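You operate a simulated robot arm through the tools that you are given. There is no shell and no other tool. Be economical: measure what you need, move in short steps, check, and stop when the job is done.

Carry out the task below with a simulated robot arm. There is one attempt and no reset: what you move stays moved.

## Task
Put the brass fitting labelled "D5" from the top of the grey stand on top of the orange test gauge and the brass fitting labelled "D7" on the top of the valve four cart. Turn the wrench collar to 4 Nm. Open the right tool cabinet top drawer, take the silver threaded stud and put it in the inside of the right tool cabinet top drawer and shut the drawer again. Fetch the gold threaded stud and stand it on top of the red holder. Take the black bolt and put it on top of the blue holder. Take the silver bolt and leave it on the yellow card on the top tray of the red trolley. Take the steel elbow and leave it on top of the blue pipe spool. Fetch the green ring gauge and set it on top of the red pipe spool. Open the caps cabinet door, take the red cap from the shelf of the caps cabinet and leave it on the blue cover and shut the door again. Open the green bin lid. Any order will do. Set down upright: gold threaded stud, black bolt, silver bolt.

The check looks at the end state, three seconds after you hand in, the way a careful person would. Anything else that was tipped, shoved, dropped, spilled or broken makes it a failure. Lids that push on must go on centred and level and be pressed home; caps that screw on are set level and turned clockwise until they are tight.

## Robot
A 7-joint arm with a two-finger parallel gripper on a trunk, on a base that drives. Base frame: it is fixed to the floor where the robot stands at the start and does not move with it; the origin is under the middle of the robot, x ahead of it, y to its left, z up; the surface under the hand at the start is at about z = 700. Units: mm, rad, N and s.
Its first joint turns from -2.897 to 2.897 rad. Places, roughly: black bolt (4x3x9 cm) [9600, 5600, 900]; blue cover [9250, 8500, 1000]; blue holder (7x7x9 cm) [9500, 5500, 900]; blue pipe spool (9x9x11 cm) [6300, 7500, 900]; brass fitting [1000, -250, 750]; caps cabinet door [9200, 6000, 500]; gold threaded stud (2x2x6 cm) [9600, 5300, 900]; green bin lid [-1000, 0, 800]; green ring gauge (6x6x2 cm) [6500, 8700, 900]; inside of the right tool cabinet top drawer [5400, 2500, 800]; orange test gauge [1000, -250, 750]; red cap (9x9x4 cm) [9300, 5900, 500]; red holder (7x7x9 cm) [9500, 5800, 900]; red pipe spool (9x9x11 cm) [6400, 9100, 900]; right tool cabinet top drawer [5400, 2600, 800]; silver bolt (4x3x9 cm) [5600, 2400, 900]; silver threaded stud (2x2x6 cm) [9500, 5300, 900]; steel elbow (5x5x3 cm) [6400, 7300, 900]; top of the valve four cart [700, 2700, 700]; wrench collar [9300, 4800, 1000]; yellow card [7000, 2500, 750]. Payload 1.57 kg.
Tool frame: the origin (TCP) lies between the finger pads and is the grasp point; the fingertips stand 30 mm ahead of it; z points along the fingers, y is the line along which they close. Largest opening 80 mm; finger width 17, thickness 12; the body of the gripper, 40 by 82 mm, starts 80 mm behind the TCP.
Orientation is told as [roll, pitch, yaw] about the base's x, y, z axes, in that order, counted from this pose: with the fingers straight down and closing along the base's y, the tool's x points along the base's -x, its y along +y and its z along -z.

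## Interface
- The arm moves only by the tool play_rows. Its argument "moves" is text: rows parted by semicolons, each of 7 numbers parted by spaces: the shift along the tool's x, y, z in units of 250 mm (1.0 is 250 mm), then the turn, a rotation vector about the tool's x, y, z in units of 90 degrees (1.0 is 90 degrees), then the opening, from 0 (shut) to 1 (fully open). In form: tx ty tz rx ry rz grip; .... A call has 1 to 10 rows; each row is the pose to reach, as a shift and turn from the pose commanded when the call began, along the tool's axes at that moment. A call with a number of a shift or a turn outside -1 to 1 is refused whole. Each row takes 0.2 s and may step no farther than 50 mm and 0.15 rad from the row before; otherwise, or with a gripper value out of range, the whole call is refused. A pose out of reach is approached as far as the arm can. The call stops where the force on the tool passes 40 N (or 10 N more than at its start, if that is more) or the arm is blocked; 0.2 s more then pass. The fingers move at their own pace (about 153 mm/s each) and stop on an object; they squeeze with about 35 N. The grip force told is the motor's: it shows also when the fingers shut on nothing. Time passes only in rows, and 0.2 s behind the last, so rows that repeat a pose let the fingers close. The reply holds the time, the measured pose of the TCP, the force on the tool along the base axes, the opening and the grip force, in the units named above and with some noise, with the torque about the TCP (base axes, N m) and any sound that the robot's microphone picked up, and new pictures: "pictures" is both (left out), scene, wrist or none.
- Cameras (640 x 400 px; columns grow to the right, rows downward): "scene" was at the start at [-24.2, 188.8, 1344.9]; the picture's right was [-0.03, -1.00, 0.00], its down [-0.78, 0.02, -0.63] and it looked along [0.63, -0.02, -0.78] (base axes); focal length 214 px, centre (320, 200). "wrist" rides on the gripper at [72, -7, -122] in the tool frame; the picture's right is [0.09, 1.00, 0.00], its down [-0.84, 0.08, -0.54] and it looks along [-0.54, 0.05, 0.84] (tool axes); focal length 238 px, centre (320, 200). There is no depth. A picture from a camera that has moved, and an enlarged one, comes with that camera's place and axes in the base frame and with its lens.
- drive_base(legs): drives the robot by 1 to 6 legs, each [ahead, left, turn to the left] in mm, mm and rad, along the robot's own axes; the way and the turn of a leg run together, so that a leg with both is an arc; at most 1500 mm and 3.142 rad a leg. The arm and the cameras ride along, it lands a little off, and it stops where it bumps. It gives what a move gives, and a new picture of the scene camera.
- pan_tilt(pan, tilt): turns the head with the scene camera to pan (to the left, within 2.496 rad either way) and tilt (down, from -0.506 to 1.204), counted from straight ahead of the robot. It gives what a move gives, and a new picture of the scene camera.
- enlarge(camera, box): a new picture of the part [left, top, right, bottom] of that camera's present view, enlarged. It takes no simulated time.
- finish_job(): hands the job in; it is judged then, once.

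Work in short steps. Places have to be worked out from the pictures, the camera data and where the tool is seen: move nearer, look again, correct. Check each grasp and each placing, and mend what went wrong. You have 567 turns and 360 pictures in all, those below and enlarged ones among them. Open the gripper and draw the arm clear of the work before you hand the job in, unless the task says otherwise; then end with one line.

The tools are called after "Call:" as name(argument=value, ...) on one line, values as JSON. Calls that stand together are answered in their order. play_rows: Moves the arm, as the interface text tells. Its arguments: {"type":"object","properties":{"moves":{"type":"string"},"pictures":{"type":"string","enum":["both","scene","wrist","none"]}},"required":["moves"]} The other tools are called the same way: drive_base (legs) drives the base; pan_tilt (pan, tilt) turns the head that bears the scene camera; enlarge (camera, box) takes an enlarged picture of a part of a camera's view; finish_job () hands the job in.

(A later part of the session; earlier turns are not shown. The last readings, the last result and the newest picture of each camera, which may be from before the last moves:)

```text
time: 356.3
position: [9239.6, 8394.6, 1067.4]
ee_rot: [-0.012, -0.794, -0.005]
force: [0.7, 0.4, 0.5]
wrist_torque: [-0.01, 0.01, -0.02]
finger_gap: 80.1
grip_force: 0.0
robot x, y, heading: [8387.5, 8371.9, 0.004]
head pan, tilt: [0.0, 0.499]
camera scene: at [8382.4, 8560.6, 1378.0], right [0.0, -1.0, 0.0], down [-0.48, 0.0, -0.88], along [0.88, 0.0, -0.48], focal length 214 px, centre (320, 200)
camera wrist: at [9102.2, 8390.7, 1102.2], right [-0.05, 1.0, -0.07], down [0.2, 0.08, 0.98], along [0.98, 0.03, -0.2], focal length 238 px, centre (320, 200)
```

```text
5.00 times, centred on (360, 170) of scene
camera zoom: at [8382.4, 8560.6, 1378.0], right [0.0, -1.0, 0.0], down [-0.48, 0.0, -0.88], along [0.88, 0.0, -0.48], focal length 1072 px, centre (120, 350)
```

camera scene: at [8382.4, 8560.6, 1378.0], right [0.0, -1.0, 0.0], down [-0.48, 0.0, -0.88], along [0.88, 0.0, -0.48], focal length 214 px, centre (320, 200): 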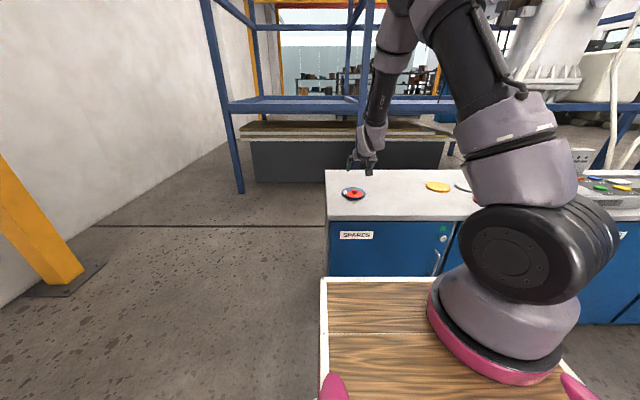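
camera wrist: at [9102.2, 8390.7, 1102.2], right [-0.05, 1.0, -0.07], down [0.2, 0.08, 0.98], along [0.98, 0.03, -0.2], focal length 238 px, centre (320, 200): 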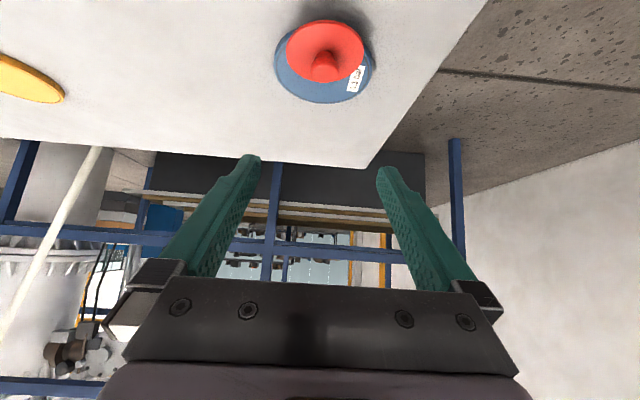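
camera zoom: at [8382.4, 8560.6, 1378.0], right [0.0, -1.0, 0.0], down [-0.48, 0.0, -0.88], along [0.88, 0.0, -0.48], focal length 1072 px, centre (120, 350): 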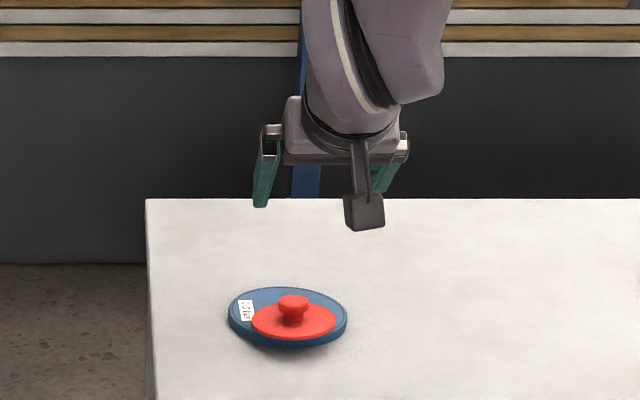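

The cap lies on the blue cover. Next is the table area at x≈6400. I untilt and draw in the arm.

Call:
play_rows(moves="0 0 -0.16 0 0.06 0 1; 0.02 0 -0.3 0 0.12 0 1; 0.06 0 -0.44 0 0.18 0 1; 0.1 0 -0.58 0 0.24 0 1; 0.14 0 -0.72 0 0.3 0 1; 0.16 0 -0.86 0 0.36 0 1; 0.16 0 -0.96 0 0.42 0 1; 0.16 0 -1 0 0.48 0 1; 0.16 0 -1 0 0.507 0 1", pictures="none")

```text
time: 358.3
position: [9031.3, 8399.0, 1214.7]
ee_rot: [-0.008, 0.002, -0.014]
force: [0.1, -0.7, 0.1]
wrist_torque: [-0.01, -0.01, 0.02]
finger_gap: 79.9
grip_force: 0.1
robot x, y, heading: [8393.7, 8366.2, 0.007]
head pan, tilt: [0.0, 0.499]
```

Call:
drive_base(legs=[[-300, 0, 0], [0, 0, 3.13]])

Call:
pan_tilt(pan=0.2, tilt=0.45)

Call:
enlarge(camera="scene", box=[100, 80, 420, 280])

```text
time: 367.5
position: [7451.1, 8375.3, 1214.6]
ee_rot: [-0.007, 0.002, 3.074]
force: [0.5, 0.0, 0.3]
wrist_torque: [0.02, 0.0, 0.02]
finger_gap: 80.0
grip_force: 0.1
robot x, y, heading: [8094.3, 8367.1, 3.089]
head pan, tilt: [0.0, 0.499]
camera scene: at [8091.4, 8179.3, 1378.0], right [0.05, 1.0, 0.0], down [0.48, -0.03, -0.88], along [-0.88, 0.05, -0.48], focal length 214 px, centre (320, 200)
```

scene: 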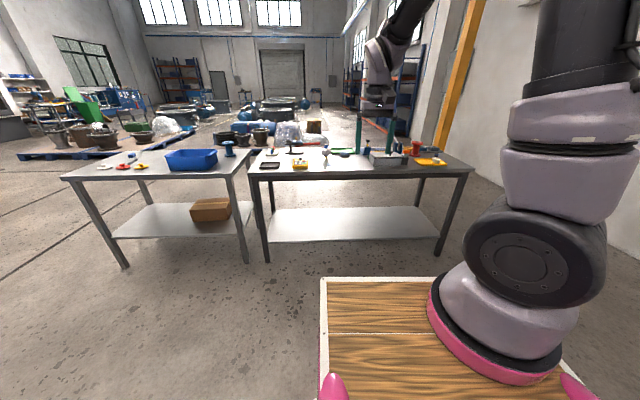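

```text
time: 368.2
position: [7452.2, 8374.4, 1215.8]
ee_rot: [-0.009, 0.0, 3.073]
force: [-0.5, 0.1, -0.9]
wrist_torque: [0.02, 0.0, -0.01]
finger_gap: 80.1
grip_force: 0.2
robot x, y, heading: [8091.8, 8367.9, 3.09]
head pan, tilt: [0.201, 0.45]
camera scene: at [8091.4, 8161.1, 1382.5], right [-0.15, 0.99, 0.0], down [0.43, 0.06, -0.9], along [-0.89, -0.13, -0.44], focal length 214 px, centre (320, 200)
```

scene: 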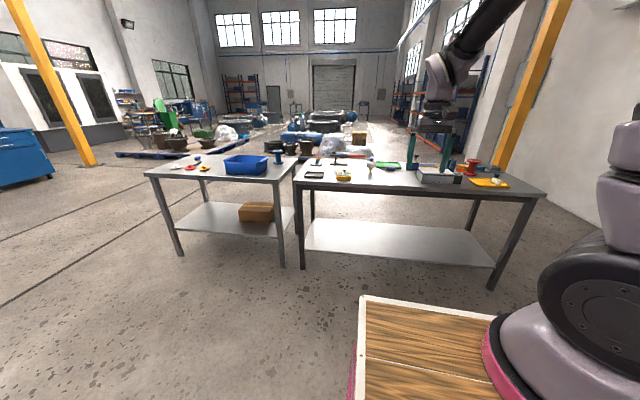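

```text
2.00 times, centred on (260, 180) of scene
camera zoom: at [8091.4, 8161.1, 1382.5], right [-0.15, 0.99, 0.0], down [0.43, 0.06, -0.9], along [-0.89, -0.13, -0.44], focal length 429 px, centre (440, 240)
```

zoom: 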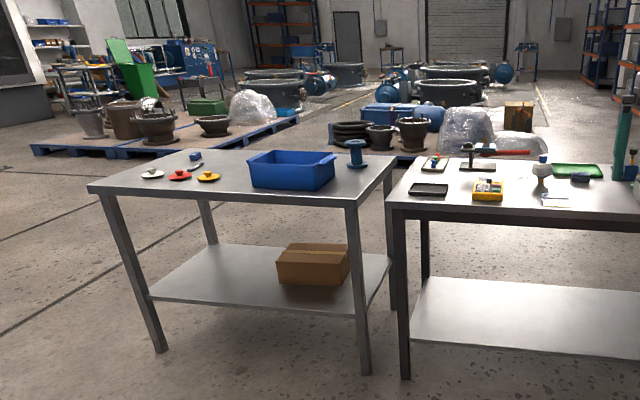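

The tables have near edges at x≈6790: the left one holds the blue spool, the right one the red spool. I go to the right table first, standing at about (7260,8720).

Call:
drive_base(legs=[[0, 0, 0.05], [800, 0, 0], [0, -330, 0]])

Call:
pan_tilt(pan=-0.1, tilt=0.65)

Call:
play_rows(moves="0 0 0 0 0 0 1", pictures="wrist")

```text
time: 374.7
position: [6661.8, 8685.6, 1215.9]
ee_rot: [-0.006, 0.0, 3.112]
force: [0.7, -0.4, 0.1]
wrist_torque: [0.04, -0.01, -0.01]
finger_gap: 80.2
grip_force: 0.1
robot x, y, heading: [7302.7, 8703.1, 3.131]
head pan, tilt: [0.201, 0.45]
camera scene: at [7309.0, 8497.5, 1382.5], right [-0.19, 0.98, 0.0], down [0.43, 0.08, -0.9], along [-0.88, -0.17, -0.44], focal length 214 px, centre (320, 200)
```

scene: 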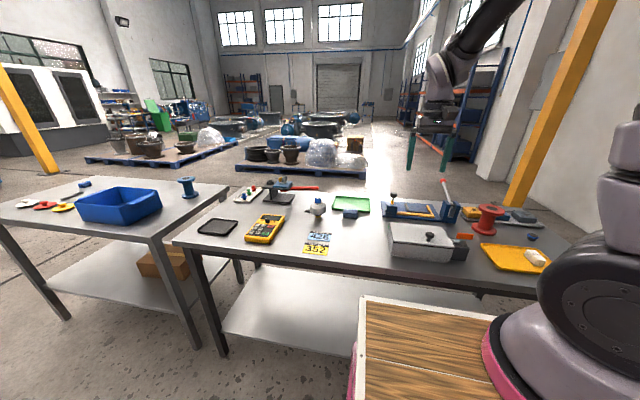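

```text
time: 375.5
position: [6660.6, 8684.4, 1215.7]
ee_rot: [-0.006, -0.002, 3.113]
force: [-0.1, 0.9, 0.4]
wrist_torque: [0.0, 0.01, 0.03]
finger_gap: 79.8
grip_force: 0.0
robot x, y, heading: [7301.7, 8707.5, 3.126]
head pan, tilt: [-0.099, 0.649]
camera scene: at [7313.0, 8524.3, 1364.7], right [0.11, 0.99, 0.0], down [0.6, -0.07, -0.8], along [-0.79, 0.09, -0.6], focal length 214 px, centre (320, 200)
```

scene: 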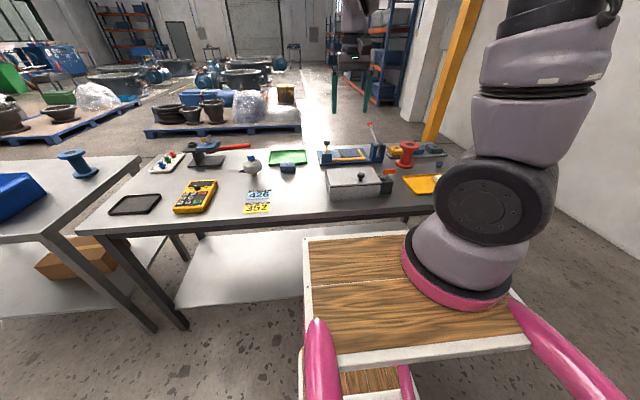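

```text
time: 375.9
position: [6660.2, 8685.4, 1214.8]
ee_rot: [-0.007, 0.0, 3.111]
force: [0.2, 0.8, -0.6]
wrist_torque: [0.02, 0.01, 0.0]
finger_gap: 80.0
grip_force: 0.1
robot x, y, heading: [7303.4, 8705.2, 3.125]
head pan, tilt: [-0.099, 0.649]
camera wrist: at [6733.1, 8689.3, 1338.1], right [0.06, -1.0, -0.01], down [-0.84, -0.06, 0.54], along [-0.54, -0.03, -0.84], focal length 238 px, centre (320, 200)
```

wrist: 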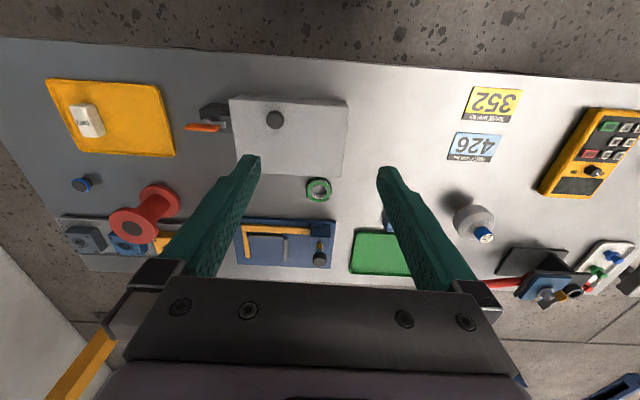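

The green ring is near (6456,8678) on the table (z≈853); the red spool stands to the left of the view. I hover above the ring.

Call:
play_rows(moves="-0.14 0.009 0.12 0 0 0 1; -0.28 0.018 0.24 0 0 0 1; -0.42 0.027 0.36 0 0 0 1; -0.56 0.036 0.48 0 0 0 1; -0.7 0.045 0.6 0 0 0 1; -0.815 0.053 0.72 0 0 0 1; -0.815 0.053 0.86 0 0 0 1; -0.815 0.053 0.86 0 0 0 1")

```text
time: 377.7
position: [6456.6, 8679.6, 999.8]
ee_rot: [-0.007, 0.001, 3.113]
force: [0.7, -0.6, 1.0]
wrist_torque: [0.01, -0.02, 0.0]
finger_gap: 79.9
grip_force: 0.1
robot x, y, heading: [7300.0, 8705.6, 3.128]
head pan, tilt: [-0.099, 0.649]
camera scene: at [7313.2, 8524.4, 1364.6], right [0.11, 0.99, 0.0], down [0.6, -0.07, -0.8], along [-0.79, 0.09, -0.6], focal length 214 px, centre (320, 200)
camera wrist: at [6528.2, 8683.6, 1121.7], right [0.06, -1.0, -0.01], down [-0.84, -0.06, 0.54], along [-0.54, -0.03, -0.84], focal length 238 px, centre (320, 200)
```

scene: 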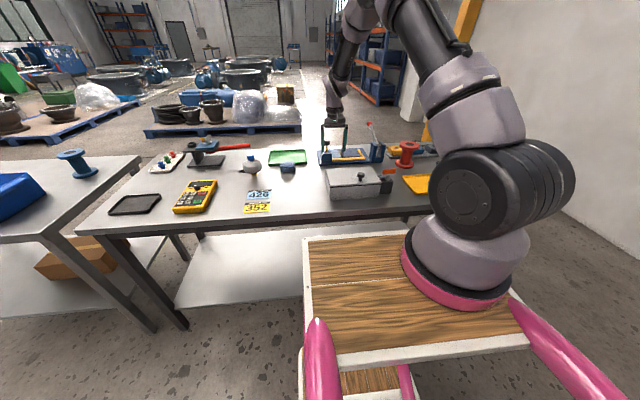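
wrist: 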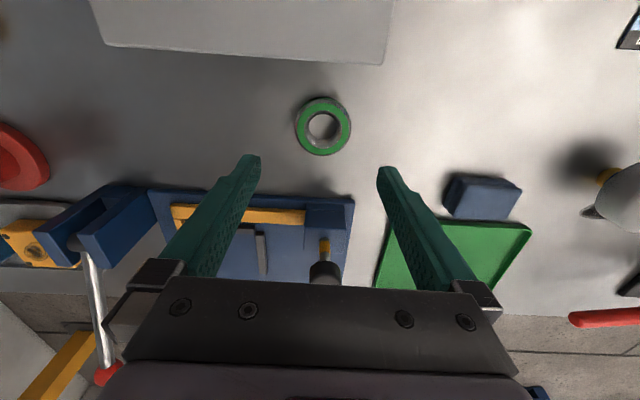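

The ring is centred. I go down to z≈889 and close on its outside.

Call:
play_rows(moves="0.008 0.006 0.15 0 0 0 1; 0.008 0.006 0.3 0 0 0 1; 0.008 0.006 0.4 0 0 0 1; 0.008 0.006 0.444 0 0 0 1; 0.008 0.006 0.444 0 0 0 0; 0.008 0.006 0.444 0 0 0 0; 0.008 0.006 0.444 0 0 0 0", pictures="wrist")

```text
time: 379.3
position: [6457.6, 8679.6, 890.2]
ee_rot: [-0.009, 0.0, 3.113]
force: [1.0, -0.3, 0.8]
wrist_torque: [-0.02, -0.02, -0.04]
finger_gap: 59.2
grip_force: 34.6
robot x, y, heading: [7304.7, 8701.6, 3.132]
head pan, tilt: [-0.099, 0.649]
camera wrist: at [6530.0, 8683.8, 1012.3], right [0.06, -1.0, -0.01], down [-0.84, -0.06, 0.54], along [-0.54, -0.03, -0.84], focal length 238 px, centre (320, 200)
```

wrist: 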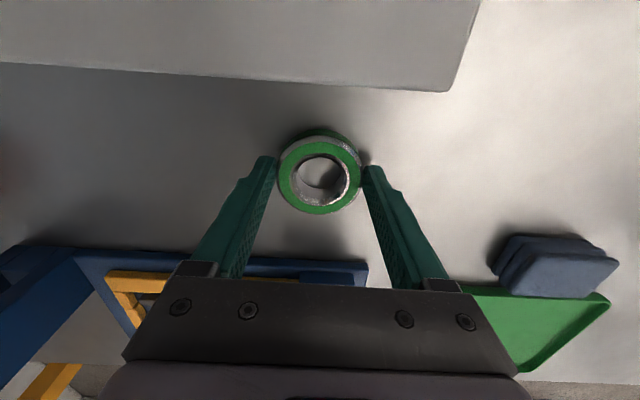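

The ring is held (59 mm). I lift it 180 mm and carry it to the red spool, whose top is near (6412,9046,963).

Call:
play_rows(moves="0 0 -0.18 0 0 0 0; 0 0 -0.36 0 0 0 0; 0 0 -0.54 0 0 0 0; 0 0 -0.72 0 0 0 0; -0.02 -0.18 -0.76 0 0 0 0; -0.04 -0.36 -0.76 0 0 0 0; -0.06 -0.54 -0.76 0 0 0 0; -0.08 -0.72 -0.76 0 0 0 0; -0.1 -0.9 -0.76 0 0 0 0; -0.1 -1 -0.76 0 0 0 0", pictures="wrist")

```text
time: 381.5
position: [6441.9, 8923.9, 1081.6]
ee_rot: [-0.007, -0.001, 3.113]
force: [-0.3, -0.6, -3.0]
wrist_torque: [0.03, -0.02, 0.03]
finger_gap: 59.1
grip_force: 35.2
robot x, y, heading: [7301.9, 8704.0, 3.126]
head pan, tilt: [-0.099, 0.649]
camera wrist: at [6513.5, 8928.8, 1204.1], right [0.06, -1.0, -0.01], down [-0.84, -0.06, 0.54], along [-0.54, -0.03, -0.84], focal length 238 px, centre (320, 200)
```

wrist: 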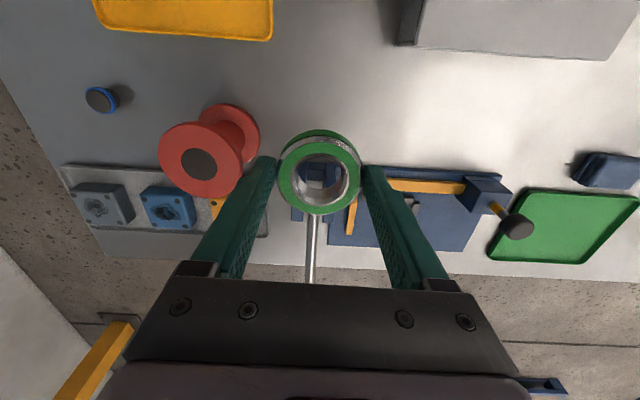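

The spool's top centre is at (6401,9055). I move over and down to about 15 mm above.

Call:
play_rows(moves="-0.06 -0.17 0 0 0 0 0; -0.12 -0.34 0 0 0 0 0; -0.186 -0.515 0 0 0 0 0; -0.186 -0.515 0.13 0 0 0 0; -0.186 -0.515 0.26 0 0 0 0; -0.186 -0.515 0.26 0 0 0 0")

Call:
enlarge(camera="scene", box=[350, 100, 470, 180])

```text
time: 382.9
position: [6398.2, 9059.0, 1017.4]
ee_rot: [-0.008, 0.0, 3.113]
force: [-0.8, 0.1, -2.9]
wrist_torque: [0.02, -0.04, 0.01]
finger_gap: 59.5
grip_force: 35.0
robot x, y, heading: [7300.1, 8703.8, 3.128]
head pan, tilt: [-0.099, 0.649]
camera scene: at [7313.0, 8524.5, 1364.6], right [0.11, 0.99, 0.0], down [0.6, -0.07, -0.8], along [-0.79, 0.09, -0.6], focal length 214 px, centre (320, 200)
camera wrist: at [6469.7, 9063.8, 1140.2], right [0.06, -1.0, -0.01], down [-0.84, -0.06, 0.54], along [-0.54, -0.03, -0.84], focal length 238 px, centre (320, 200)
```

scene: 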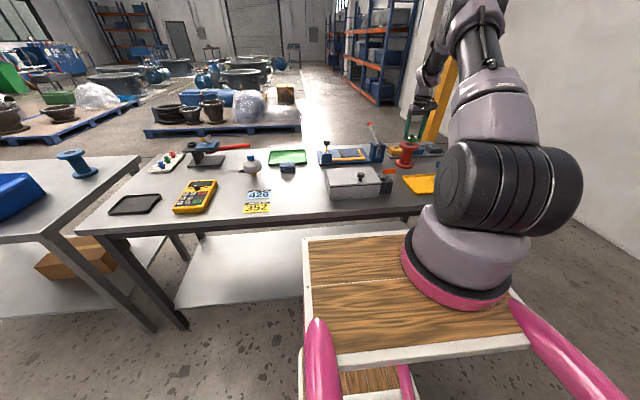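
wrist: 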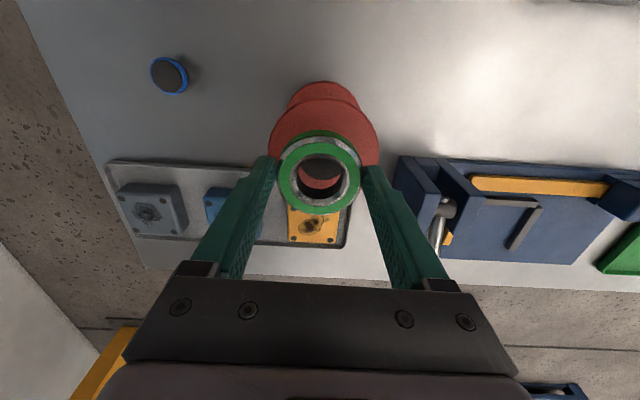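

```text
5.00 times, centred on (410, 140) of scene
camera zoom: at [7313.0, 8524.5, 1364.6], right [0.11, 0.99, 0.0], down [0.6, -0.07, -0.8], along [-0.79, 0.09, -0.6], focal length 1072 px, centre (-130, 500)
```

zoom: 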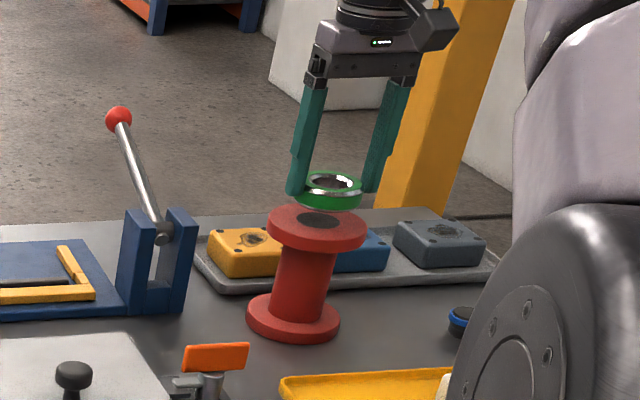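

Triangulation gives the ring at (6398,9060) over the spool at (6400,9057): aligned within 3 mm. I lower gradually.

Call:
play_rows(moves="0.006 0.01 0.02 0 0 0 0; 0.006 0.01 0.04 0 0 0 0; 0.006 0.01 0.055 0 0 0 0; 0.006 0.01 0.065 0 0 0 0; 0.006 0.01 0.075 0 0 0 0", pictures="none")

Call:
enlarge(camera="scene", box=[350, 100, 470, 180])

```text
time: 384.1
position: [6400.3, 9056.0, 999.0]
ee_rot: [-0.008, -0.002, 3.112]
force: [2.7, 1.0, 4.1]
wrist_torque: [-0.2, -0.08, 0.13]
finger_gap: 59.2
grip_force: 34.8
robot x, y, heading: [7301.6, 8703.2, 3.128]
head pan, tilt: [-0.099, 0.649]
```

```text
5.00 times, centred on (410, 140) of scene
camera zoom: at [7313.3, 8524.4, 1364.6], right [0.11, 0.99, 0.0], down [0.6, -0.07, -0.8], along [-0.79, 0.09, -0.6], focal length 1072 px, centre (-130, 500)
```

zoom: 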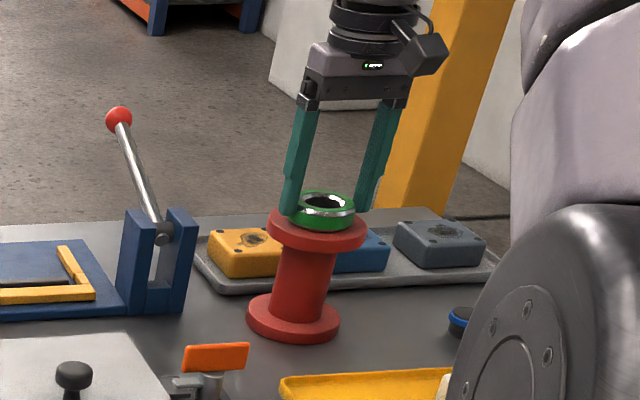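

The ring touches the spool, nearly central. I press 1 mm more, open and lift.

Call:
play_rows(moves="0 0 0.006 0 0 0 0; 0 0 0.006 0 0 0 0.85; 0 0 0.006 0 0 0 0.9; 0 0 0.006 0 0 0 0.95; 0 0 -0.12 0 0 0 1; 0 0 -0.3 0 0 0 1; 0 0 -0.48 0 0 0 1", pictures="none")

Call:
enlarge(camera="scene", box=[350, 100, 470, 180])

```text
time: 385.7
position: [6401.3, 9054.3, 1116.0]
ee_rot: [-0.007, 0.003, 3.11]
force: [0.3, 0.1, -0.7]
wrist_torque: [-0.02, -0.03, 0.01]
finger_gap: 79.9
grip_force: 0.0
robot x, y, heading: [7303.5, 8705.5, 3.131]
head pan, tilt: [-0.099, 0.649]
```

```text
5.00 times, centred on (410, 140) of scene
camera zoom: at [7312.6, 8524.6, 1364.7], right [0.11, 0.99, 0.0], down [0.6, -0.07, -0.8], along [-0.79, 0.09, -0.6], focal length 1072 px, centre (-130, 500)
```

zoom: 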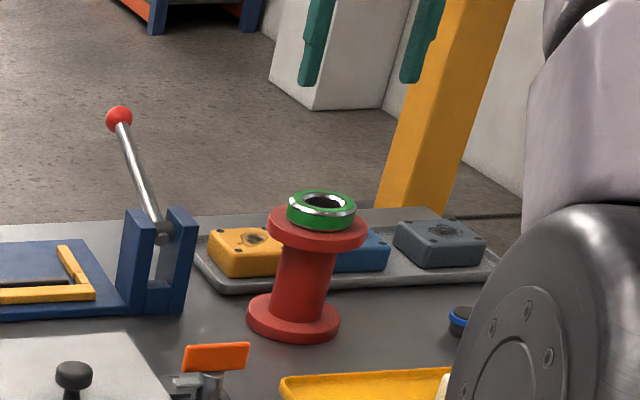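

The green ring is in place. Now to the left table: I retract and drive 1330 mm to the left.

Call:
play_rows(moves="0.05 0.1 -0.1 0 0 0 1; 0.15 0.2 -0.2 0 0 0 1; 0.28 0.3 -0.28 0 0 0 1; 0.42 0.4 -0.34 0 0 0 1; 0.58 0.45 -0.4 0 0 0 1; 0.74 0.5 -0.4 0 0 0 1; 0.9 0.55 -0.4 0 0 0 1; 0.9 0.55 -0.4 0 0 0 1", pictures="none")

```text
time: 387.5
position: [6622.1, 8910.3, 1219.0]
ee_rot: [-0.007, -0.001, 3.112]
force: [0.3, -1.1, -0.2]
wrist_torque: [0.0, 0.0, 0.02]
finger_gap: 80.2
grip_force: 0.1
robot x, y, heading: [7303.9, 8702.7, 3.127]
head pan, tilt: [-0.099, 0.649]
```

Call:
drive_base(legs=[[0, 1330, 0.015]])

Call:
pan_tilt(pan=0.0, tilt=0.65)

Call:
play_rows(moves="0 0 0 0 0 0 1", pictures="wrist")

```text
time: 394.3
position: [6627.2, 7520.6, 1218.5]
ee_rot: [-0.007, 0.001, -3.119]
force: [0.3, -0.2, -0.4]
wrist_torque: [0.0, -0.01, 0.06]
finger_gap: 80.1
grip_force: 0.1
robot x, y, heading: [7318.7, 7348.2, -3.104]
head pan, tilt: [-0.099, 0.649]
camera scene: at [7337.2, 7169.2, 1364.6], right [0.06, 1.0, 0.0], down [0.6, -0.04, -0.8], along [-0.79, 0.05, -0.6], focal length 214 px, centre (320, 200)
```

scene: 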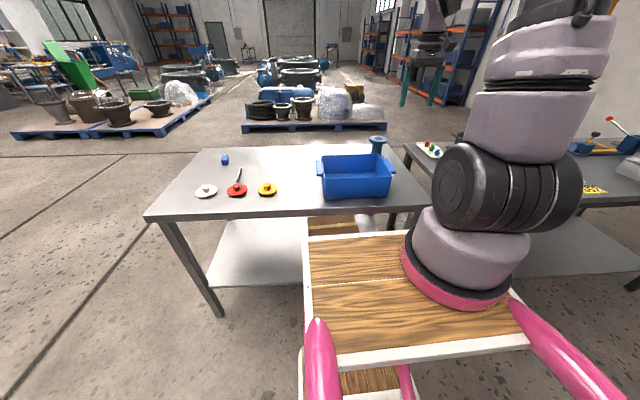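

```text
time: 395.0
position: [6626.8, 7520.1, 1218.0]
ee_rot: [-0.008, 0.0, -3.121]
force: [0.6, 0.1, 0.0]
wrist_torque: [-0.02, 0.04, 0.02]
finger_gap: 80.0
grip_force: 0.0
robot x, y, heading: [7315.2, 7349.8, -3.105]
head pan, tilt: [0.0, 0.649]
camera scene: at [7337.1, 7160.6, 1364.6], right [-0.04, 1.0, 0.0], down [0.6, 0.02, -0.8], along [-0.8, -0.03, -0.6], focal length 214 px, centre (320, 200)
```

scene: 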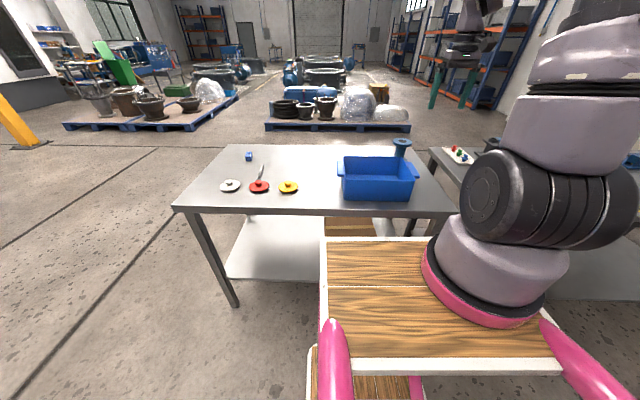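

```text
time: 395.4
position: [6628.3, 7519.8, 1218.6]
ee_rot: [-0.008, 0.001, -3.121]
force: [0.0, -0.5, -0.3]
wrist_torque: [-0.04, 0.02, -0.01]
finger_gap: 80.2
grip_force: 0.1
robot x, y, heading: [7317.1, 7349.0, -3.106]
head pan, tilt: [0.0, 0.649]
camera wrist: at [6699.0, 7527.5, 1340.9], right [0.11, -0.99, -0.01], down [-0.84, -0.1, 0.54], along [-0.54, -0.05, -0.84], focal length 238 px, centre (320, 200)
```

wrist: 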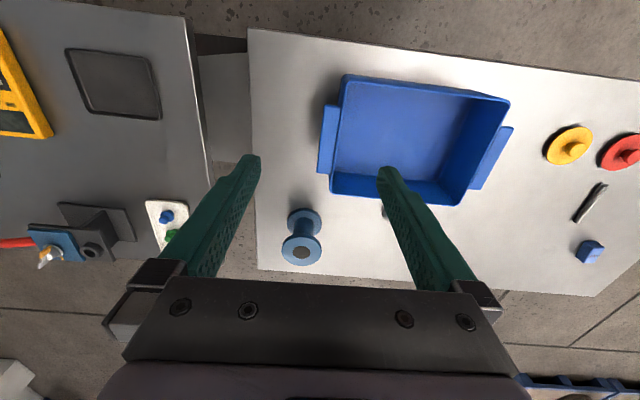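

The elbow seems to be behind the blue bin, hidden by a finger. I move the hand forward for a better view.

Call:
play_rows(moves="-0.15 0.06 0 0 0 0 1; -0.3 0.13 0.05 0 0 0 1; -0.45 0.2 0.1 0 0 0 1; -0.606 0.267 0.2 0 0 0 1; -0.606 0.267 0.2 0 0 0 1", pictures="wrist")

Call:
enlarge(camera="wrist", box=[180, 60, 420, 210])

```text
time: 396.6
position: [6479.2, 7452.4, 1168.6]
ee_rot: [-0.006, 0.0, -3.121]
force: [0.1, 0.2, -0.3]
wrist_torque: [-0.01, 0.02, 0.03]
finger_gap: 80.1
grip_force: 0.0
robot x, y, heading: [7318.9, 7348.1, -3.109]
head pan, tilt: [0.0, 0.649]
camera wrist: at [6550.7, 7459.8, 1291.0], right [0.11, -0.99, -0.01], down [-0.84, -0.1, 0.54], along [-0.54, -0.05, -0.84], focal length 238 px, centre (320, 200)
```

wrist: 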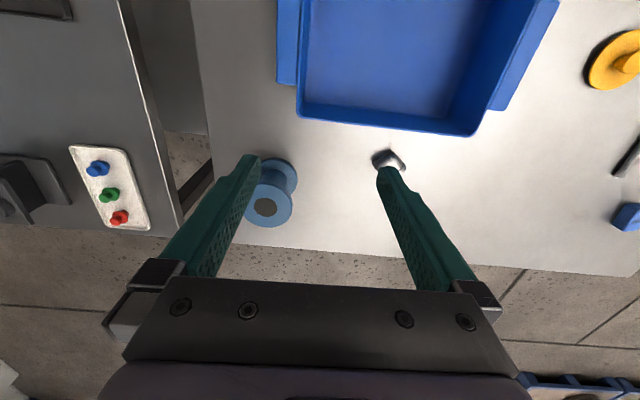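

```text
2.67 times, centred on (300, 135) of wrist
camera zoom: at [6550.7, 7459.8, 1291.0], right [0.11, -0.99, -0.01], down [-0.84, -0.1, 0.54], along [-0.54, -0.05, -0.84], focal length 636 px, centre (373, 373)
```

zoom: 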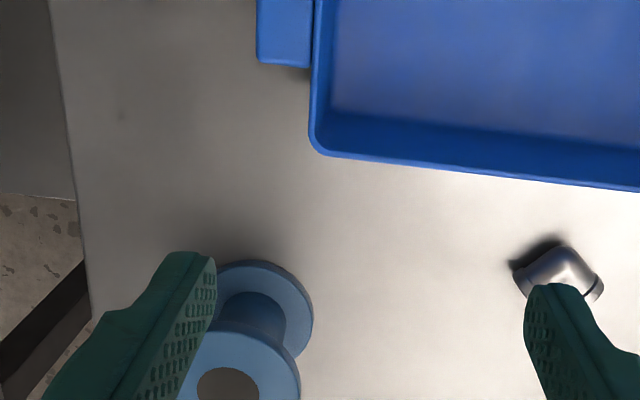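

The elbow lies near (6381,7313). I hover above it.

Call:
play_rows(moves="-0.07 0.09 0.1 0 0 0 1; -0.14 0.18 0.2 0 0 0 1; -0.21 0.27 0.3 0 0 0 1; -0.28 0.37 0.4 0 0 0 1; -0.35 0.46 0.5 0 0 0 1; -0.403 0.548 0.6 0 0 0 1; -0.403 0.548 0.68 0 0 0 1; -0.403 0.548 0.68 0 0 0 1", pictures="wrist")

Call:
enlarge(camera="wrist", box=[250, 60, 390, 180])

```text
time: 398.4
position: [6378.7, 7311.7, 997.0]
ee_rot: [-0.005, 0.0, -3.12]
force: [-0.4, -0.6, 0.4]
wrist_torque: [0.02, -0.02, 0.0]
finger_gap: 79.9
grip_force: 0.0
robot x, y, heading: [7317.7, 7346.8, -3.105]
head pan, tilt: [0.0, 0.649]
camera wrist: at [6450.3, 7318.8, 1119.1], right [0.11, -0.99, -0.01], down [-0.83, -0.1, 0.54], along [-0.54, -0.06, -0.84], focal length 238 px, centre (320, 200)
```

wrist: 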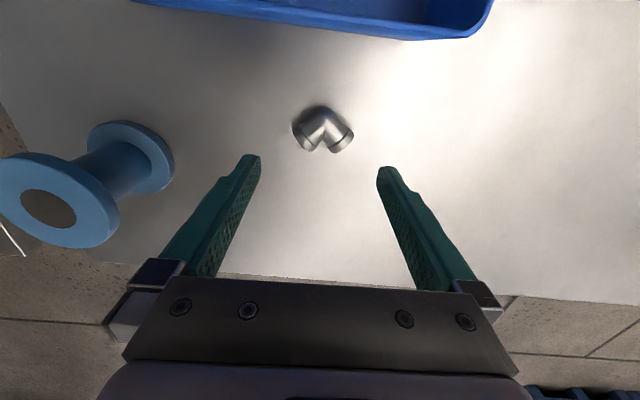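

```text
3.33 times, centred on (320, 120) of wrist
camera zoom: at [6450.3, 7318.8, 1119.1], right [0.11, -0.99, -0.01], down [-0.83, -0.1, 0.54], along [-0.54, -0.06, -0.84], focal length 794 px, centre (320, 467)
```

zoom: 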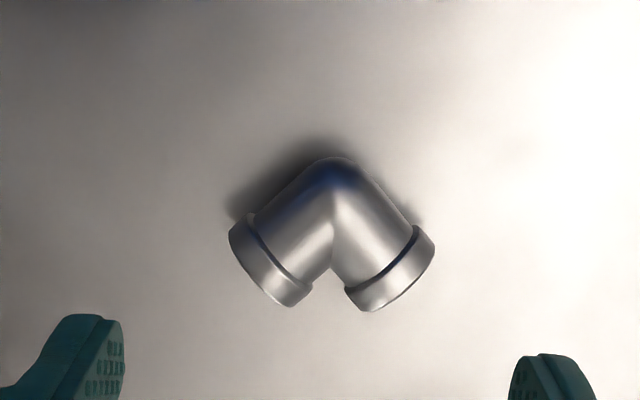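

The elbow lies flat, 67 mm wide across its two ends, so I grip it across those. I correct 4 mm and go down slowly.

Call:
play_rows(moves="-0.016 0.017 0.15 0 0 0 1; -0.016 0.017 0.26 0 0 0 1; -0.016 0.017 0.34 0 0 0 1; -0.016 0.017 0.34 0 0 0 1", pictures="wrist")

```text
time: 399.4
position: [6375.5, 7308.6, 912.1]
ee_rot: [-0.005, 0.0, -3.12]
force: [-0.6, 0.9, -0.1]
wrist_torque: [-0.02, -0.01, 0.0]
finger_gap: 80.1
grip_force: 0.0
robot x, y, heading: [7317.1, 7348.4, -3.101]
head pan, tilt: [0.0, 0.649]
camera wrist: at [6447.5, 7316.6, 1034.5], right [0.11, -0.99, -0.01], down [-0.83, -0.1, 0.54], along [-0.54, -0.05, -0.84], focal length 238 px, centre (320, 200)
```

wrist: 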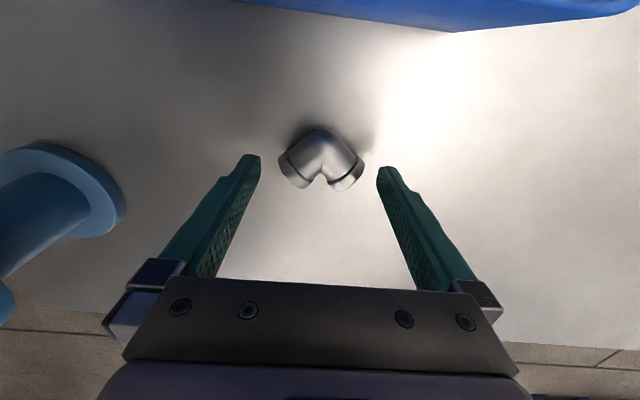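

Centred. I go down the last 23 mm and close.

Call:
play_rows(moves="0 0 0.05 0 0 0 1; 0 0 0.092 0 0 0 1; 0 0 0.092 0 0 0 0; 0 0 0.092 0 0 0 0; 0 0 0.092 0 0 0 0", pictures="wrist")

```text
time: 400.6
position: [6375.7, 7309.0, 888.2]
ee_rot: [-0.007, 0.003, -3.121]
force: [0.1, 0.5, 0.2]
wrist_torque: [-0.04, 0.0, -0.01]
finger_gap: 65.2
grip_force: 35.7
robot x, y, heading: [7317.3, 7348.6, -3.102]
head pan, tilt: [0.0, 0.649]
camera wrist: at [6447.8, 7316.8, 1011.3], right [0.11, -0.99, -0.01], down [-0.84, -0.1, 0.54], along [-0.54, -0.05, -0.84], focal length 238 px, centre (320, 200)
```

wrist: 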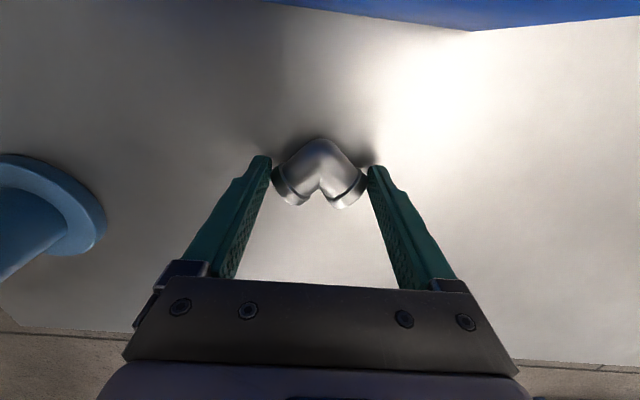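

Gripped (65 mm). I lift gently.

Call:
play_rows(moves="0 0 -0.08 0 0 0 0; 0 0 -0.2 0 0 0 0; 0 0 -0.34 0 0 0 0; 0 0 -0.48 0 0 0 0; 0 0 -0.62 0 0 0 0; 0 0 -0.74 0 0 0 0; 0 0 -0.74 0 0 0 0", pictures="wrist")

```text
time: 402.2
position: [6374.3, 7307.6, 1071.8]
ee_rot: [-0.007, 0.0, -3.119]
force: [-0.1, 0.5, -2.2]
wrist_torque: [-0.02, 0.01, -0.01]
finger_gap: 65.1
grip_force: 34.8
robot x, y, heading: [7317.8, 7347.2, -3.101]
head pan, tilt: [0.0, 0.649]
camera wrist: at [6445.4, 7315.8, 1195.7], right [0.11, -0.99, -0.01], down [-0.84, -0.1, 0.54], along [-0.54, -0.05, -0.84], focal length 238 px, centre (320, 200)
```

wrist: 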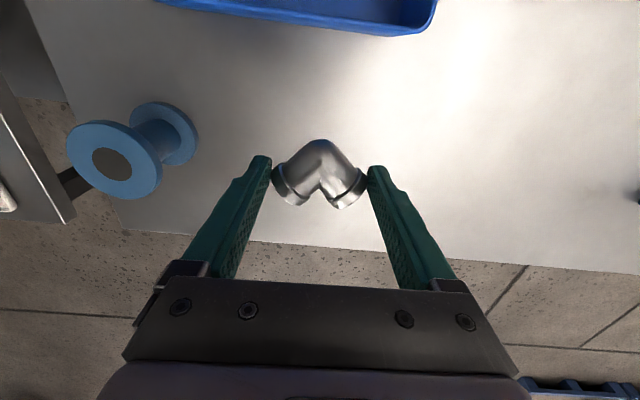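

The elbow is held stably. I carry it over to the blue spool, near (6316,7529).

Call:
play_rows(moves="-0.04 -0.15 0 0 0 0 0; -0.08 -0.3 0 0 0 0 0; -0.12 -0.45 0 0 0 0 0; -0.16 -0.6 0 0 0 0 0; -0.19 -0.75 0 0 0 0 0; -0.213 -0.889 0 0 0 0 0; -0.213 -0.889 0 0 0 0 0")

Call:
enlarge(camera="scene", box=[350, 90, 470, 180])

```text
time: 403.8
position: [6318.2, 7529.0, 1074.9]
ee_rot: [-0.007, 0.0, -3.119]
force: [-0.6, -0.3, -1.5]
wrist_torque: [-0.03, -0.01, 0.0]
finger_gap: 65.4
grip_force: 35.4
robot x, y, heading: [7317.9, 7347.7, -3.104]
head pan, tilt: [0.0, 0.649]
camera scene: at [7337.0, 7160.6, 1364.6], right [-0.04, 1.0, 0.0], down [0.6, 0.02, -0.8], along [-0.8, -0.03, -0.6], focal length 214 px, centre (320, 200)
camera wrist: at [6389.3, 7537.3, 1197.2], right [0.11, -0.99, -0.01], down [-0.84, -0.1, 0.54], along [-0.54, -0.05, -0.84], focal length 238 px, centre (320, 200)
```

scene: 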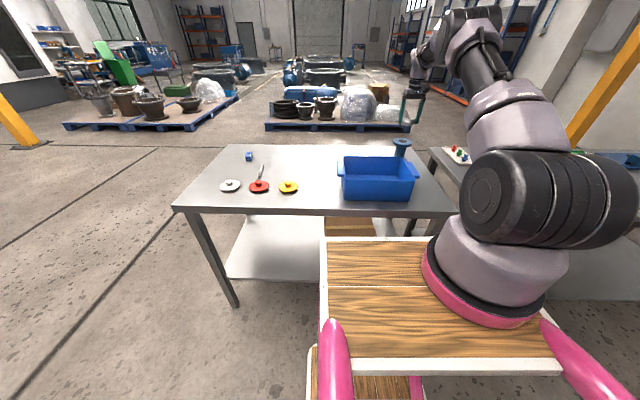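
wrist: 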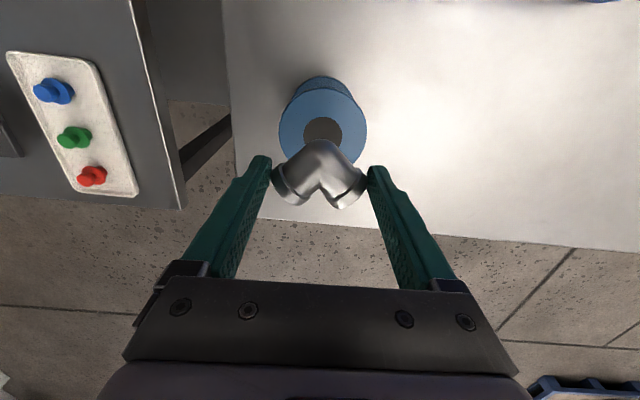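

```text
4.44 times, centred on (410, 135) of scene
camera zoom: at [7337.0, 7160.6, 1364.6], right [-0.04, 1.0, 0.0], down [0.6, 0.02, -0.8], along [-0.8, -0.03, -0.6], focal length 953 px, centre (-80, 489)
```

zoom: 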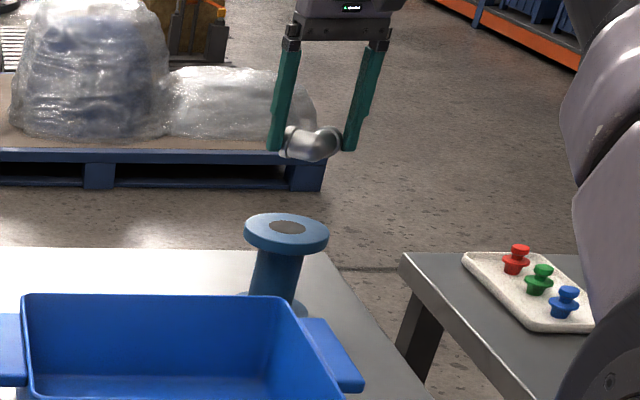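

The elbow is over the spool's centre. I lower to about z=1003, then slowly.

Call:
play_rows(moves="0 0 0.12 0 0 0 0; 0 0 0.22 0 0 0 0; 0 0 0.288 0 0 0 0; 0 0 0.296 0 0 0 0; 0 0 0.304 0 0 0 0; 0 0 0.312 0 0 0 0", pictures="none")

Call:
enlarge(camera="scene", box=[350, 90, 470, 180])

```text
time: 405.2
position: [6316.7, 7529.5, 999.6]
ee_rot: [-0.007, -0.002, -3.122]
force: [2.7, -1.0, 8.6]
wrist_torque: [-0.16, -0.21, 0.01]
finger_gap: 65.2
grip_force: 35.1
robot x, y, heading: [7318.9, 7348.2, -3.103]
head pan, tilt: [0.0, 0.649]
```

```text
4.44 times, centred on (410, 135) of scene
camera zoom: at [7337.6, 7160.4, 1364.6], right [-0.04, 1.0, 0.0], down [0.6, 0.02, -0.8], along [-0.8, -0.03, -0.6], focal length 953 px, centre (-80, 489)
```

zoom: 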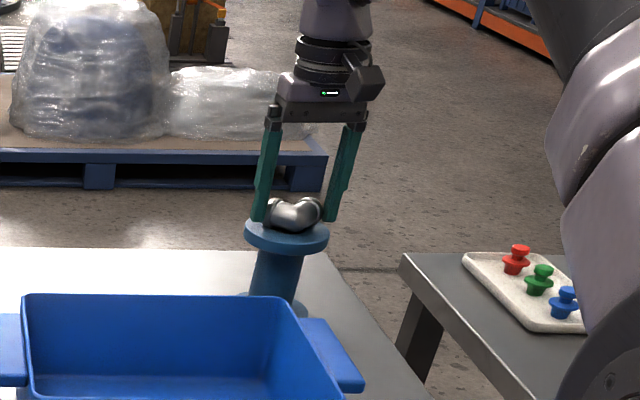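

Contact (about 10 N). I open gently and lift.

Call:
play_rows(moves="0 0 0 0 0 0 0.88; 0 0 0 0 0 0 0.92; 0 0 0 0 0 0 1; 0 0 -0.05 0 0 0 1; 0 0 -0.2 0 0 0 1; 0 0 -0.38 0 0 0 1; 0 0 -0.5 0 0 0 1", pictures="none")

Call:
enlarge(camera="scene", box=[350, 90, 470, 180])

```text
time: 406.8
position: [6318.0, 7526.2, 1122.8]
ee_rot: [-0.007, 0.002, -3.12]
force: [-0.4, 0.3, -0.2]
wrist_torque: [0.01, -0.05, -0.02]
finger_gap: 80.0
grip_force: 0.0
robot x, y, heading: [7317.7, 7346.2, -3.108]
head pan, tilt: [0.0, 0.649]
```

```text
4.44 times, centred on (410, 135) of scene
camera zoom: at [7336.8, 7160.6, 1364.6], right [-0.04, 1.0, 0.0], down [0.6, 0.02, -0.8], along [-0.8, -0.03, -0.6], focal length 953 px, centre (-80, 489)
```

zoom: 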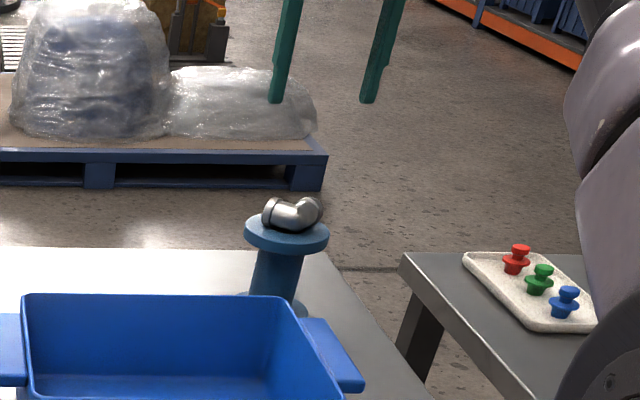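

The elbow rests on the blue spool. I retract the arm and drive back towards the caps cabinet to shut its door.

Call:
play_rows(moves="0.1 0 -0.1 0 0 0 1; 0.25 0.05 -0.2 0 0 0 1; 0.4 0.1 -0.3 0 0 0 0.5; 0.56 0.15 -0.36 0 0 0 0; 0.72 0.2 -0.4 0 0 0 0; 0.88 0.25 -0.4 0 0 0 0; 1 0.3 -0.4 0 0 0 0; 1 0.3 -0.4 0 0 0 0", pictures="none")

Call:
play_rows(moves="0.15 0.1 0 0 0 0 0; 0.3 0.2 0 0 0 0 0; 0.4 0.3 0 0 0 0 0; 0.4 0.3 0 0 0 0 0", pictures="none")

```text
time: 408.6
position: [6569.6, 7458.1, 1220.3]
ee_rot: [-0.007, 0.0, -3.119]
force: [0.5, 0.4, 0.0]
wrist_torque: [0.01, 0.01, -0.04]
finger_gap: 0.0
grip_force: 21.5
robot x, y, heading: [7313.9, 7347.6, -3.102]
head pan, tilt: [0.0, 0.649]
```

```text
time: 409.6
position: [6671.0, 7386.2, 1220.8]
ee_rot: [-0.01, 0.001, -3.121]
force: [0.0, 1.1, -0.1]
wrist_torque: [-0.03, 0.0, 0.02]
finger_gap: 0.0
grip_force: 21.3
robot x, y, heading: [7317.3, 7347.0, -3.101]
head pan, tilt: [0.0, 0.649]
```

Call:
drive_base(legs=[[-300, 0, 0], [0, 0, 3.1], [0, -1000, 0]])

Call:
pan_tilt(pan=0.0, tilt=0.6)

```text
time: 423.6
position: [8204.9, 6252.8, 1219.6]
ee_rot: [-0.006, -0.001, -0.07]
force: [-0.3, -0.3, 0.6]
wrist_torque: [-0.05, 0.04, -0.01]
finger_gap: 0.0
grip_force: 22.0
robot x, y, heading: [7564.1, 6348.9, -0.054]
head pan, tilt: [0.0, 0.649]
camera scene: at [7560.0, 6540.4, 1364.6], right [-0.05, -1.0, 0.0], down [-0.6, 0.03, -0.8], along [0.8, -0.04, -0.6], focal length 214 px, centre (320, 200)
```

scene: 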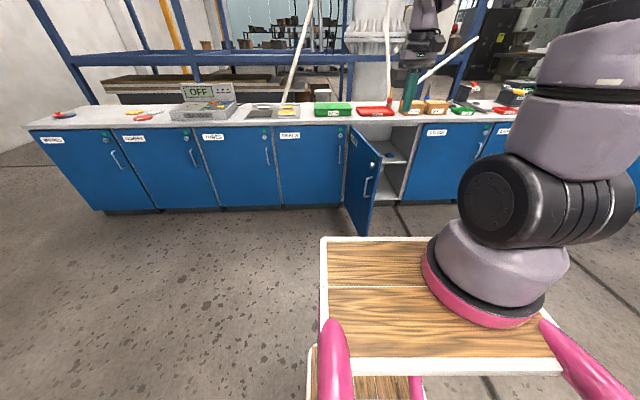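

```text
time: 424.2
position: [8203.5, 6253.6, 1220.8]
ee_rot: [-0.007, 0.0, -0.071]
force: [1.0, 0.5, -0.1]
wrist_torque: [0.02, 0.05, -0.02]
finger_gap: 0.3
grip_force: 21.8
robot x, y, heading: [7562.1, 6348.9, -0.058]
head pan, tilt: [0.0, 0.6]
camera scene: at [7561.6, 6540.4, 1368.9], right [-0.05, -1.0, 0.0], down [-0.56, 0.03, -0.82], along [0.82, -0.04, -0.57], focal length 214 px, centre (320, 200)
```

scene: 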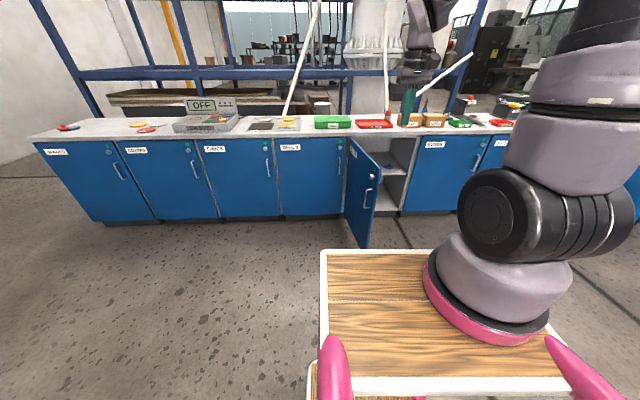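

I correct the heading and drive so that the hand is on the outer (+y) side of the open door.

Call:
drive_base(legs=[[0, 0, 0.056], [590, 30, 0]])

Call:
play_rows(moves="0 0 0.19 0 0 0 0; 0 0 0.38 0 0 0 0; 0 0 0.57 0 0 0 0; 0 0 0.76 0 0 0 0; 0 0 0.95 0 0 0 0; 0 0 1 0 0 0 0")

```text
time: 428.0
position: [8798.7, 6323.0, 1220.3]
ee_rot: [-0.007, 0.0, -0.012]
force: [-0.8, -0.8, -0.2]
wrist_torque: [-0.01, -0.03, 0.03]
finger_gap: 0.0
grip_force: 21.0
robot x, y, heading: [8156.3, 6383.2, 0.002]
head pan, tilt: [0.0, 0.6]
camera scene: at [8142.2, 6571.9, 1368.9], right [0.0, -1.0, 0.0], down [-0.56, 0.0, -0.83], along [0.83, 0.0, -0.56], focal length 214 px, centre (320, 200)
```

scene: 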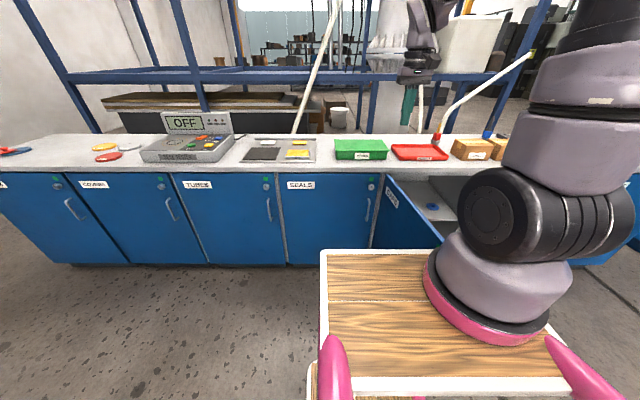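

```text
time: 429.4
position: [8799.2, 6323.8, 971.3]
ee_rot: [-0.005, -0.001, -0.011]
force: [0.2, -0.3, 0.3]
wrist_torque: [-0.03, -0.01, -0.02]
finger_gap: 0.0
grip_force: 21.5
robot x, y, heading: [8154.7, 6381.2, -0.001]
head pan, tilt: [0.0, 0.6]
camera scene: at [8141.9, 6571.9, 1368.9], right [0.0, -1.0, 0.0], down [-0.56, 0.0, -0.83], along [0.83, 0.0, -0.56], focal length 214 px, centre (320, 200)
camera wrist: at [8727.2, 6317.9, 1093.2], right [-0.08, 1.0, -0.01], down [0.84, 0.07, 0.54], along [0.54, 0.04, -0.84], focal length 238 px, centre (320, 200)
```

scene: 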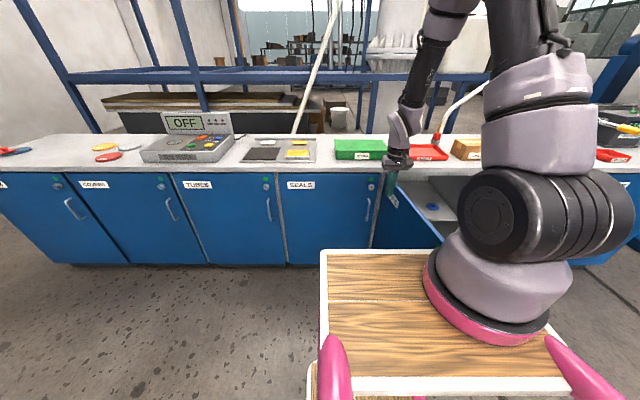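
wrist: 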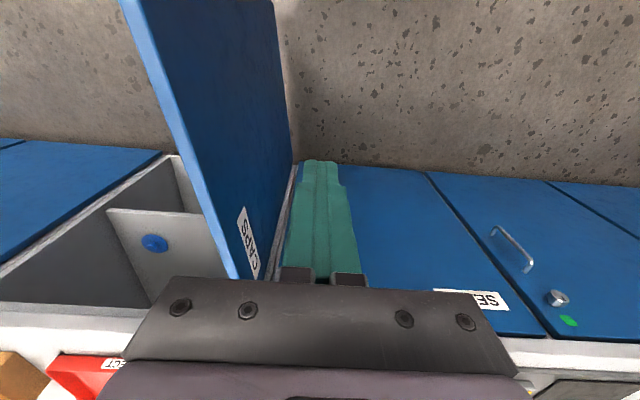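

The hand is on the outer side of the door (door face at y≈6147 here). I lower to z≈770.

Call:
play_rows(moves="0 0 0.19 0 0 0 0; 0 0 0.38 0 0 0 0; 0 0 0.57 0 0 0 0; 0 0 0.76 0 0 0 0; 0 0 0.8 0 0 0 0", pictures="wrist")

```text
time: 430.6
position: [8800.2, 6320.1, 772.5]
ee_rot: [-0.007, 0.001, -0.012]
force: [0.4, -0.1, 1.3]
wrist_torque: [-0.01, 0.01, 0.0]
finger_gap: 0.0
grip_force: 21.1
robot x, y, heading: [8156.1, 6381.4, 0.002]
head pan, tilt: [0.0, 0.6]
camera wrist: at [8727.7, 6315.3, 894.3], right [-0.08, 1.0, -0.01], down [0.84, 0.07, 0.54], along [0.54, 0.04, -0.84], focal length 238 px, centre (320, 200)
```

wrist: 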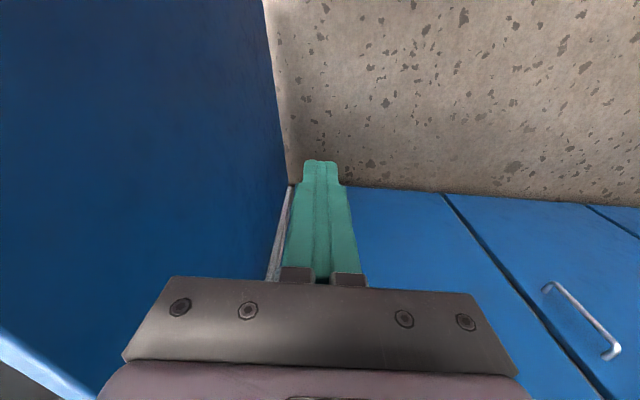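

Now I push the door shut by driving diagonally, hand leading.

Call:
drive_base(legs=[[40, -200, 0], [120, -150, 0]])

```text
time: 433.4
position: [8959.7, 5963.1, 772.7]
ee_rot: [-0.005, 0.0, -0.015]
force: [0.0, -0.6, 0.3]
wrist_torque: [0.0, 0.0, -0.01]
finger_gap: 0.0
grip_force: 21.2
robot x, y, heading: [8317.7, 6025.6, 0.001]
head pan, tilt: [0.0, 0.6]
camera scene: at [8303.9, 6217.9, 1368.9], right [0.0, -1.0, 0.0], down [-0.56, 0.0, -0.83], along [0.83, 0.0, -0.56], focal length 214 px, centre (320, 200)
```

scene: 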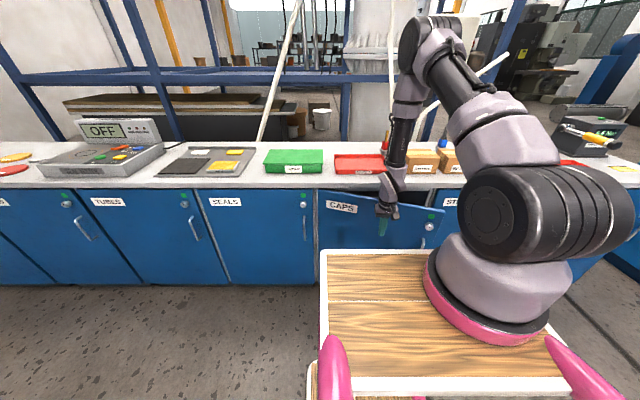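

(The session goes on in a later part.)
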